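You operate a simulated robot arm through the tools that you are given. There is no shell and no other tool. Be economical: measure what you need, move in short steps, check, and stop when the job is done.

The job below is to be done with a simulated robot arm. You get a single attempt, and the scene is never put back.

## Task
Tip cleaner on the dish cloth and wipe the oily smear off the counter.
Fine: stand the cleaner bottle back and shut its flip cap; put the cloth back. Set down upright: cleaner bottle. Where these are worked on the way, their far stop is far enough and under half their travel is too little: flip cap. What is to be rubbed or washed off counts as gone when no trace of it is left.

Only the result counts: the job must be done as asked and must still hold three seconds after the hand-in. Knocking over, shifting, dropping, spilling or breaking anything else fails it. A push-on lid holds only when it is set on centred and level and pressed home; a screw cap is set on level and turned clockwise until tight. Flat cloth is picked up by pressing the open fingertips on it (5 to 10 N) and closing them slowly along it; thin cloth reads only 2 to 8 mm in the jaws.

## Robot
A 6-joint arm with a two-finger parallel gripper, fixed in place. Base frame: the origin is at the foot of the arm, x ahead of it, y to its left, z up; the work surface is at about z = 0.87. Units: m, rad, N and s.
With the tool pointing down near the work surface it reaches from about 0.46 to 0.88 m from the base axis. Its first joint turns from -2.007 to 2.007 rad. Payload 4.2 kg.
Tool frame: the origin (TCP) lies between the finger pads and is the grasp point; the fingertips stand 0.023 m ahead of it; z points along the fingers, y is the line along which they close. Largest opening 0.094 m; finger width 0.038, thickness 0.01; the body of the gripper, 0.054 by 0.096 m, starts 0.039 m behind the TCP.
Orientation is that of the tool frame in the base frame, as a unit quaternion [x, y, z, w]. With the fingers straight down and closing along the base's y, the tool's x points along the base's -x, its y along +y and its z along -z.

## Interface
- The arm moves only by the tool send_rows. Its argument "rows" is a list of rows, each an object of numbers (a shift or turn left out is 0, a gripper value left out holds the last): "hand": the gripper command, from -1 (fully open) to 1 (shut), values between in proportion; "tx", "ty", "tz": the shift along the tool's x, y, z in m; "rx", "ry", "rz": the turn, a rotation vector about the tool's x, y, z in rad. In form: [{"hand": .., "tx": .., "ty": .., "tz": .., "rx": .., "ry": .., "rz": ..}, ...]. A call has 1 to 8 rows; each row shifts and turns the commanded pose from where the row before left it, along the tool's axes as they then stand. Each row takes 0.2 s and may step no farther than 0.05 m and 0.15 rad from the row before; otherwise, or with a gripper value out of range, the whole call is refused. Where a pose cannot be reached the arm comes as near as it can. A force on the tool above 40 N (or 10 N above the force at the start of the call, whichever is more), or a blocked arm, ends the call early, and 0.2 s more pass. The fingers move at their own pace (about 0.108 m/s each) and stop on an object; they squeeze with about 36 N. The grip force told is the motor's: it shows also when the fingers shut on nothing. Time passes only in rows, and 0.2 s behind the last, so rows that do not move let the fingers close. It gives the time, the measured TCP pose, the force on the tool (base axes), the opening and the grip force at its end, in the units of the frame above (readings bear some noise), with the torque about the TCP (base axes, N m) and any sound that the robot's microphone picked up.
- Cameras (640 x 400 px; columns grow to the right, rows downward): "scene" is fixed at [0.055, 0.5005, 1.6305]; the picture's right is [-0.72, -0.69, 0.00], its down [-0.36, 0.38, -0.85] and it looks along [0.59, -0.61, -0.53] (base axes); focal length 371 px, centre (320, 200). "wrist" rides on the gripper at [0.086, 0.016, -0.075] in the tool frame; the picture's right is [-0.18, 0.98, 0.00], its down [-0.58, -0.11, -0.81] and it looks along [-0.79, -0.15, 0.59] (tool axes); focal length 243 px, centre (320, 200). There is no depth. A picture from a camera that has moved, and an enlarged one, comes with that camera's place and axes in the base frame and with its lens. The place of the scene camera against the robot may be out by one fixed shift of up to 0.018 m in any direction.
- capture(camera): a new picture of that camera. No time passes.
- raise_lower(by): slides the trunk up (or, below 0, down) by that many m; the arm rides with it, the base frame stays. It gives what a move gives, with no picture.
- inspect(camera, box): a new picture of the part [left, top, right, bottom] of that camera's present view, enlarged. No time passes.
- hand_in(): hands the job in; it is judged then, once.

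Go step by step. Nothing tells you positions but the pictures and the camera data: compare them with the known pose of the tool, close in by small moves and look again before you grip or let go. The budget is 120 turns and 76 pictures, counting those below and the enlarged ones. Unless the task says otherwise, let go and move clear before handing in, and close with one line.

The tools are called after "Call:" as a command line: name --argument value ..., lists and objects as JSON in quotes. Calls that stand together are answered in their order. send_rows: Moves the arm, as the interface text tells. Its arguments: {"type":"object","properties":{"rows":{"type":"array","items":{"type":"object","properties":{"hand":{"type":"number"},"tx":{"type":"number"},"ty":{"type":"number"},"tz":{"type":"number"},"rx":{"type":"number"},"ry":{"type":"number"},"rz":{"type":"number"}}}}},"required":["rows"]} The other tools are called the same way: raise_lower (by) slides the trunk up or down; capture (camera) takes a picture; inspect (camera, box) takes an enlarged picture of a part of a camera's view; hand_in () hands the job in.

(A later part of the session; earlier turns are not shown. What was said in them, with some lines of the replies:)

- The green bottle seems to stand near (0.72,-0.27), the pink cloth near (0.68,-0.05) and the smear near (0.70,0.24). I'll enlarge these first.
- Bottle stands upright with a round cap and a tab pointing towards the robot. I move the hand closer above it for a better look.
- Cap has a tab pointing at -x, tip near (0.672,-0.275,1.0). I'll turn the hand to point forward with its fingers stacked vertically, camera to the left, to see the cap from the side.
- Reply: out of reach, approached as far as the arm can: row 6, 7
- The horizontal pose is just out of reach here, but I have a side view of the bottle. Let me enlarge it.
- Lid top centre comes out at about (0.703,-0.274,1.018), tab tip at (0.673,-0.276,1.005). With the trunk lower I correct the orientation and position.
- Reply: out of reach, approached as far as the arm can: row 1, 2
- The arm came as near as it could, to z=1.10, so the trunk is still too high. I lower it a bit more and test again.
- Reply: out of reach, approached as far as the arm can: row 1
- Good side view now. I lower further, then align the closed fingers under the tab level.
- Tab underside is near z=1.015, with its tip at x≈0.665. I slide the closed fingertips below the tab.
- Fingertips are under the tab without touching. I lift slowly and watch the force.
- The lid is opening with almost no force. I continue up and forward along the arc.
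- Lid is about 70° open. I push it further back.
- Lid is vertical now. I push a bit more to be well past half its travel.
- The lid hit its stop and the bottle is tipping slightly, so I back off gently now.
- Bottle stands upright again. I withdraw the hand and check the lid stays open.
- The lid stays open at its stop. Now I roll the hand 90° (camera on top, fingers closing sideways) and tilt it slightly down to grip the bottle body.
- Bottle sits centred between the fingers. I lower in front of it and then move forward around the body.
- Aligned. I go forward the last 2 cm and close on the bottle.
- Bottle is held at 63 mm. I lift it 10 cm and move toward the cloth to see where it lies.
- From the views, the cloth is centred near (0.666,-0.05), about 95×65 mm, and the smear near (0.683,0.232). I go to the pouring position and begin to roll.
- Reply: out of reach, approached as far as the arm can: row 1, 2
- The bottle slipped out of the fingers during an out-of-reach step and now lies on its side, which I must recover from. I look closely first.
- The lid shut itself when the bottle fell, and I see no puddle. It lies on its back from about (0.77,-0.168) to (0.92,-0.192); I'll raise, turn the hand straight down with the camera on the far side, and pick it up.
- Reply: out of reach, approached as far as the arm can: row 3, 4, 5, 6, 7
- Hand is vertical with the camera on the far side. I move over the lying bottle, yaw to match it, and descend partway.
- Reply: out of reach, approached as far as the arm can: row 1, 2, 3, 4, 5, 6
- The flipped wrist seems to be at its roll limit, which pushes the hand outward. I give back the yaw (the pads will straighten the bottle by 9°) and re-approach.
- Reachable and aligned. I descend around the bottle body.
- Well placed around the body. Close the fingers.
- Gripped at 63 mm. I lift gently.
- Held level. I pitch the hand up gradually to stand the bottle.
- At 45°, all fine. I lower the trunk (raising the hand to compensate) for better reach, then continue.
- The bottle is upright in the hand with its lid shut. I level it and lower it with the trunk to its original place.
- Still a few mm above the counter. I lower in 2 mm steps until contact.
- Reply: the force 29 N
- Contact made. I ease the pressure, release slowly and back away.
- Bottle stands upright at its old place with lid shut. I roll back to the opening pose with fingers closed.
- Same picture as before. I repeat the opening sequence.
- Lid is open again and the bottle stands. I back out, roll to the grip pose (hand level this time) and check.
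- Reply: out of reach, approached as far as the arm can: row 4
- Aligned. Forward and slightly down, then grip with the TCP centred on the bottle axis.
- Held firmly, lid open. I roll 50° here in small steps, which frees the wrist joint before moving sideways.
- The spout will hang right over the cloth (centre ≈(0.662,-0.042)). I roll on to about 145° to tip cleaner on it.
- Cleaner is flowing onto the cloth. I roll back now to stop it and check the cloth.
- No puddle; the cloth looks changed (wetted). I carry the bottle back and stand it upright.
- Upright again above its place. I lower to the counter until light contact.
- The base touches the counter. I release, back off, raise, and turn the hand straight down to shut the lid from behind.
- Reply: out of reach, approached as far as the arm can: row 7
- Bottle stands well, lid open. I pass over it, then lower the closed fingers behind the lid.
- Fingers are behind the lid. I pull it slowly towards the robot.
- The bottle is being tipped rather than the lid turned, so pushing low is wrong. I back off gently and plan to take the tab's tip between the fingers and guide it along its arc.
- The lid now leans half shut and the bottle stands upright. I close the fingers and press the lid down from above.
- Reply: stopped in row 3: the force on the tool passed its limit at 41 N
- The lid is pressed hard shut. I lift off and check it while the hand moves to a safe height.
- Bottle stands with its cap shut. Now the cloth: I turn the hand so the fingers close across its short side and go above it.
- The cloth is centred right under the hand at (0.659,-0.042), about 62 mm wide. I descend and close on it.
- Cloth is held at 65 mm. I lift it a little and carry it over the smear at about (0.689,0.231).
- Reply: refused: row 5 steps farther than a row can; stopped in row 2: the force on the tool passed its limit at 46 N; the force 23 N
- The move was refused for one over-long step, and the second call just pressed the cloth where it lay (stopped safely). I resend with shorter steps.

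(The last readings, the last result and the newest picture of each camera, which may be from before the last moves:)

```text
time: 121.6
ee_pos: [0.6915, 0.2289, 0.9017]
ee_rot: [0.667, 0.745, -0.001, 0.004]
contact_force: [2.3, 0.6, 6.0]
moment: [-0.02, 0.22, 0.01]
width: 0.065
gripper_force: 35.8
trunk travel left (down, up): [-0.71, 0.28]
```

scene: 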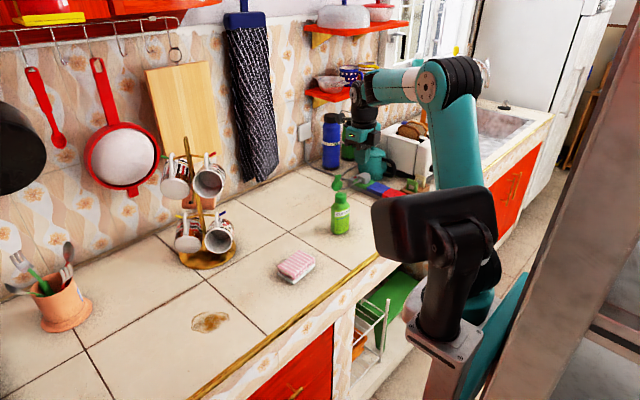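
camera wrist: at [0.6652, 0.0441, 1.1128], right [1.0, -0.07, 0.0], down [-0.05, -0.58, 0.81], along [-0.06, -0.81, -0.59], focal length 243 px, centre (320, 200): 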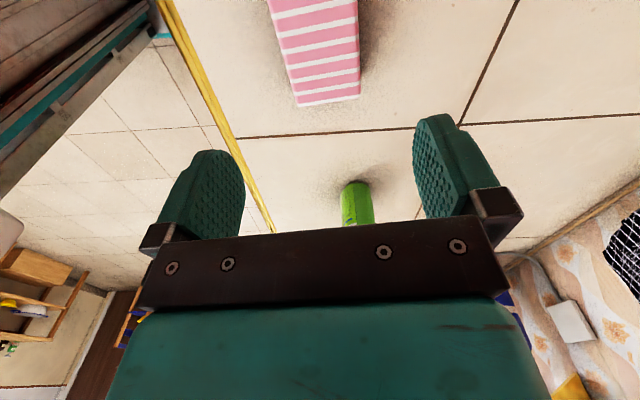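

Contact at 6 N. I rub back and forth across the smear.

Call:
send_rows --rows '[{"ty": -0.018}, {"ty": -0.018}, {"ty": 0.018}, {"ty": 0.018}, {"ty": 0.018}, {"ty": 0.018}, {"ty": -0.018}, {"ty": -0.018}]'

Call:
send_rows --rows '[{"tx": 0.018}, {"tx": 0.018}, {"tx": -0.018}, {"tx": -0.018}, {"tx": -0.018}, {"tx": -0.018}, {"tx": 0.018}, {"tx": 0.018}]'

Call:
inspect --camera "scene" --box '[130, 240, 290, 380]'

```text
time: 123.4
ee_pos: [0.692, 0.2275, 0.9041]
ee_rot: [0.667, 0.745, 0.001, 0.005]
contact_force: [3.3, -0.3, 7.4]
moment: [-0.08, 0.09, 0.03]
width: 0.0651
gripper_force: 36.4
trunk travel left (down, up): [-0.71, 0.28]
```

```text
time: 125.2
ee_pos: [0.691, 0.2253, 0.9028]
ee_rot: [0.667, 0.745, -0.001, 0.006]
contact_force: [0.2, -6.8, 16.0]
moment: [-0.26, 0.18, 0.13]
width: 0.0651
gripper_force: 35.5
trunk travel left (down, up): [-0.71, 0.28]
```

```text
2.86 times, centred on (210, 310) of scene
camera zoom: at [0.055, 0.5005, 1.6305], right [-0.72, -0.69, 0.0], down [-0.36, 0.38, -0.85], along [0.59, -0.61, -0.53], focal length 1061 px, centre (634, -114)
```

zoom: 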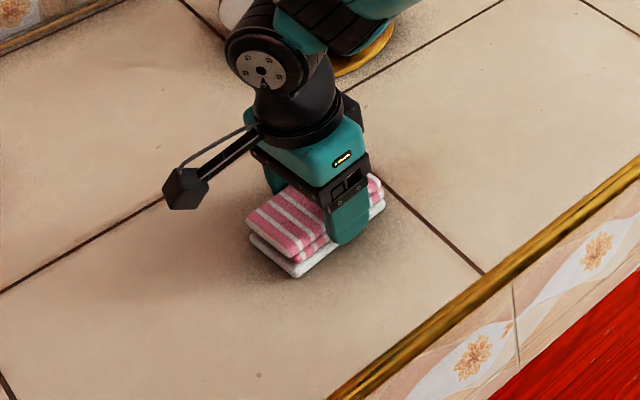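

No trace shows around the cloth. A second set of strokes at offset lines, then I lift and look.

Call:
send_rows --rows '[{"tx": 0.02, "ty": -0.018}, {"ty": 0.02}, {"ty": 0.02}, {"tx": -0.02, "ty": 0.008}, {"tx": -0.02}, {"ty": -0.02}, {"ty": -0.02}, {"tx": 0.02, "ty": 0.01}]'

Call:
send_rows --rows '[{"tz": -0.015}, {"tz": -0.03}, {"tx": -0.045, "ty": -0.01}, {"tx": -0.045, "ty": -0.01}, {"tx": -0.045, "ty": -0.01}, {}]'

Call:
inspect --camera "scene" --box '[150, 270, 270, 355]'

```text
time: 127.0
ee_pos: [0.6896, 0.2245, 0.9028]
ee_rot: [0.668, 0.745, -0.001, 0.006]
contact_force: [-3.6, -11.0, 22.7]
moment: [0.04, 0.08, 0.1]
width: 0.0654
gripper_force: 36.2
trunk travel left (down, up): [-0.71, 0.28]
```

```text
time: 128.4
ee_pos: [0.6753, 0.0925, 0.9492]
ee_rot: [0.666, 0.746, -0.001, 0.004]
contact_force: [-0.7, -0.2, -0.9]
moment: [0.02, 0.0, -0.02]
width: 0.065
gripper_force: 36.2
trunk travel left (down, up): [-0.71, 0.28]
```

```text
4.71 times, centred on (210, 312) of scene
camera zoom: at [0.055, 0.5005, 1.6305], right [-0.72, -0.69, 0.0], down [-0.36, 0.38, -0.85], along [0.59, -0.61, -0.53], focal length 1748 px, centre (838, -329)
```

zoom: 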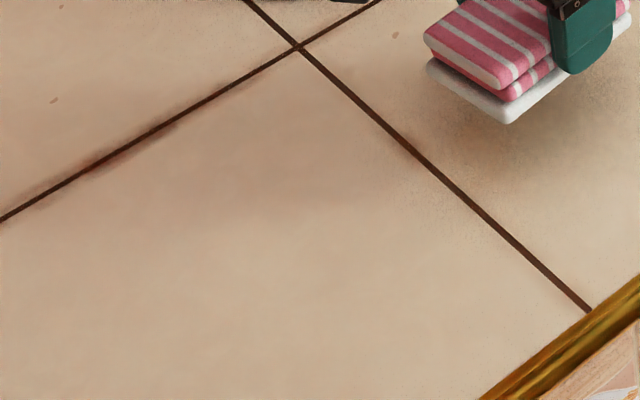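

The smear is gone without a trace. I carry the cloth back to its place.

Call:
send_rows --rows '[{"tx": -0.034, "ty": -0.0074}, {"tx": -0.034, "ty": -0.0074}, {"tx": -0.034, "ty": -0.0074}, {"tx": -0.032, "ty": -0.0074}, {}, {"tz": 0.02}, {"tz": 0.02}, {"tz": 0.003}]'

Call:
send_rows --rows '[{"tz": 0.001}, {}]'

```text
time: 130.2
ee_pos: [0.6615, -0.0431, 0.9065]
ee_rot: [0.667, 0.745, -0.001, 0.005]
contact_force: [0.2, -0.2, -1.4]
moment: [0.02, -0.02, -0.01]
width: 0.0652
gripper_force: 36.0
trunk travel left (down, up): [-0.71, 0.28]
```

```text
time: 130.8
ee_pos: [0.6636, -0.0431, 0.9046]
ee_rot: [0.666, 0.746, -0.001, 0.005]
contact_force: [0.9, 0.0, 0.1]
moment: [-0.02, 0.02, 0.0]
width: 0.065
gripper_force: 36.5
trunk travel left (down, up): [-0.71, 0.28]
```

Nearly touching. One more tiny step, then release and lift away.

Call:
send_rows --rows '[{"tz": 0.001}, {"tz": 0.001}, {}]'

Call:
send_rows --rows '[{"hand": 0.2}, {"hand": -0.3}, {"hand": -1}, {}, {"tz": -0.03}, {"tz": -0.045}, {"tz": -0.045}, {"tz": -0.045}]'

Call:
send_rows --rows '[{"tz": -0.045}, {"tz": -0.045}, {}, {}]'

Call:
capture --camera "scene"

```text
time: 131.6
ee_pos: [0.662, -0.0463, 0.9028]
ee_rot: [0.666, 0.746, -0.001, 0.005]
contact_force: [-0.9, -0.2, 0.1]
moment: [0.02, 0.03, -0.01]
width: 0.065
gripper_force: 36.2
trunk travel left (down, up): [-0.71, 0.28]
```

```text
time: 133.4
ee_pos: [0.6612, -0.0459, 1.07]
ee_rot: [0.667, 0.745, -0.002, 0.005]
contact_force: [-0.3, -0.5, -0.2]
moment: [0.01, 0.07, 0.01]
width: 0.0941
gripper_force: 0.1
trunk travel left (down, up): [-0.71, 0.28]
```

```text
time: 134.4
ee_pos: [0.66, -0.0426, 1.1591]
ee_rot: [0.667, 0.745, 0.0, 0.004]
contact_force: [0.5, 0.0, -0.5]
moment: [0.01, 0.0, 0.02]
width: 0.0939
gripper_force: 0.0
trunk travel left (down, up): [-0.71, 0.28]
```

```text
6 pictures are left
```

scene: 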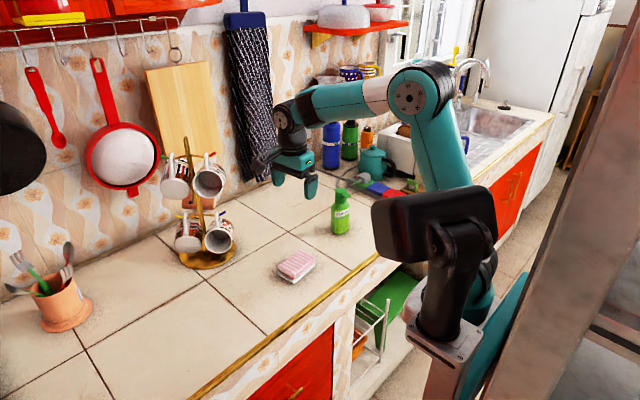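

Everything looks in place: the cloth is back, the bottle is upright and the counter is clean. One last enlarged look at the cap and cloth before handing in.

Call:
inspect --camera "scene" --box '[260, 170, 380, 290]'

```text
3.33 times, centred on (320, 230) of scene
camera zoom: at [0.055, 0.5005, 1.6305], right [-0.72, -0.69, 0.0], down [-0.36, 0.38, -0.85], along [0.59, -0.61, -0.53], focal length 1238 px, centre (320, 100)
```

zoom: 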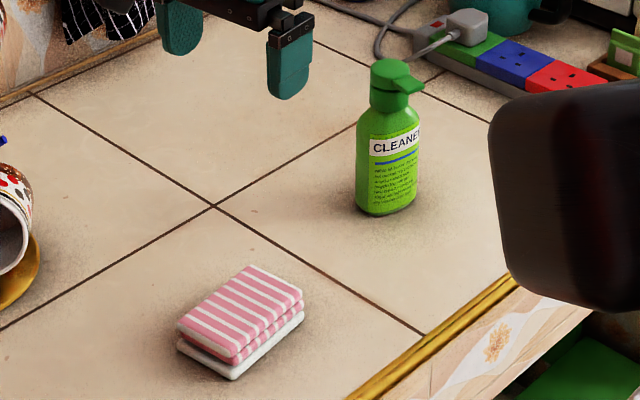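

The cap is shut, the bottle stands upright at its old place, the cloth lies where it was, and the smear is gone. I hand in.

Call:
hand_in

```text
The job is handed in.
```

I tipped cleaner onto the cloth and wiped the smear off the counter. The bottle is back upright with its cap shut, and the cloth is back in place. On the first try the bottle slipped from the gripper and fell on its side; I saw no spill, stood it up again and finished the job.
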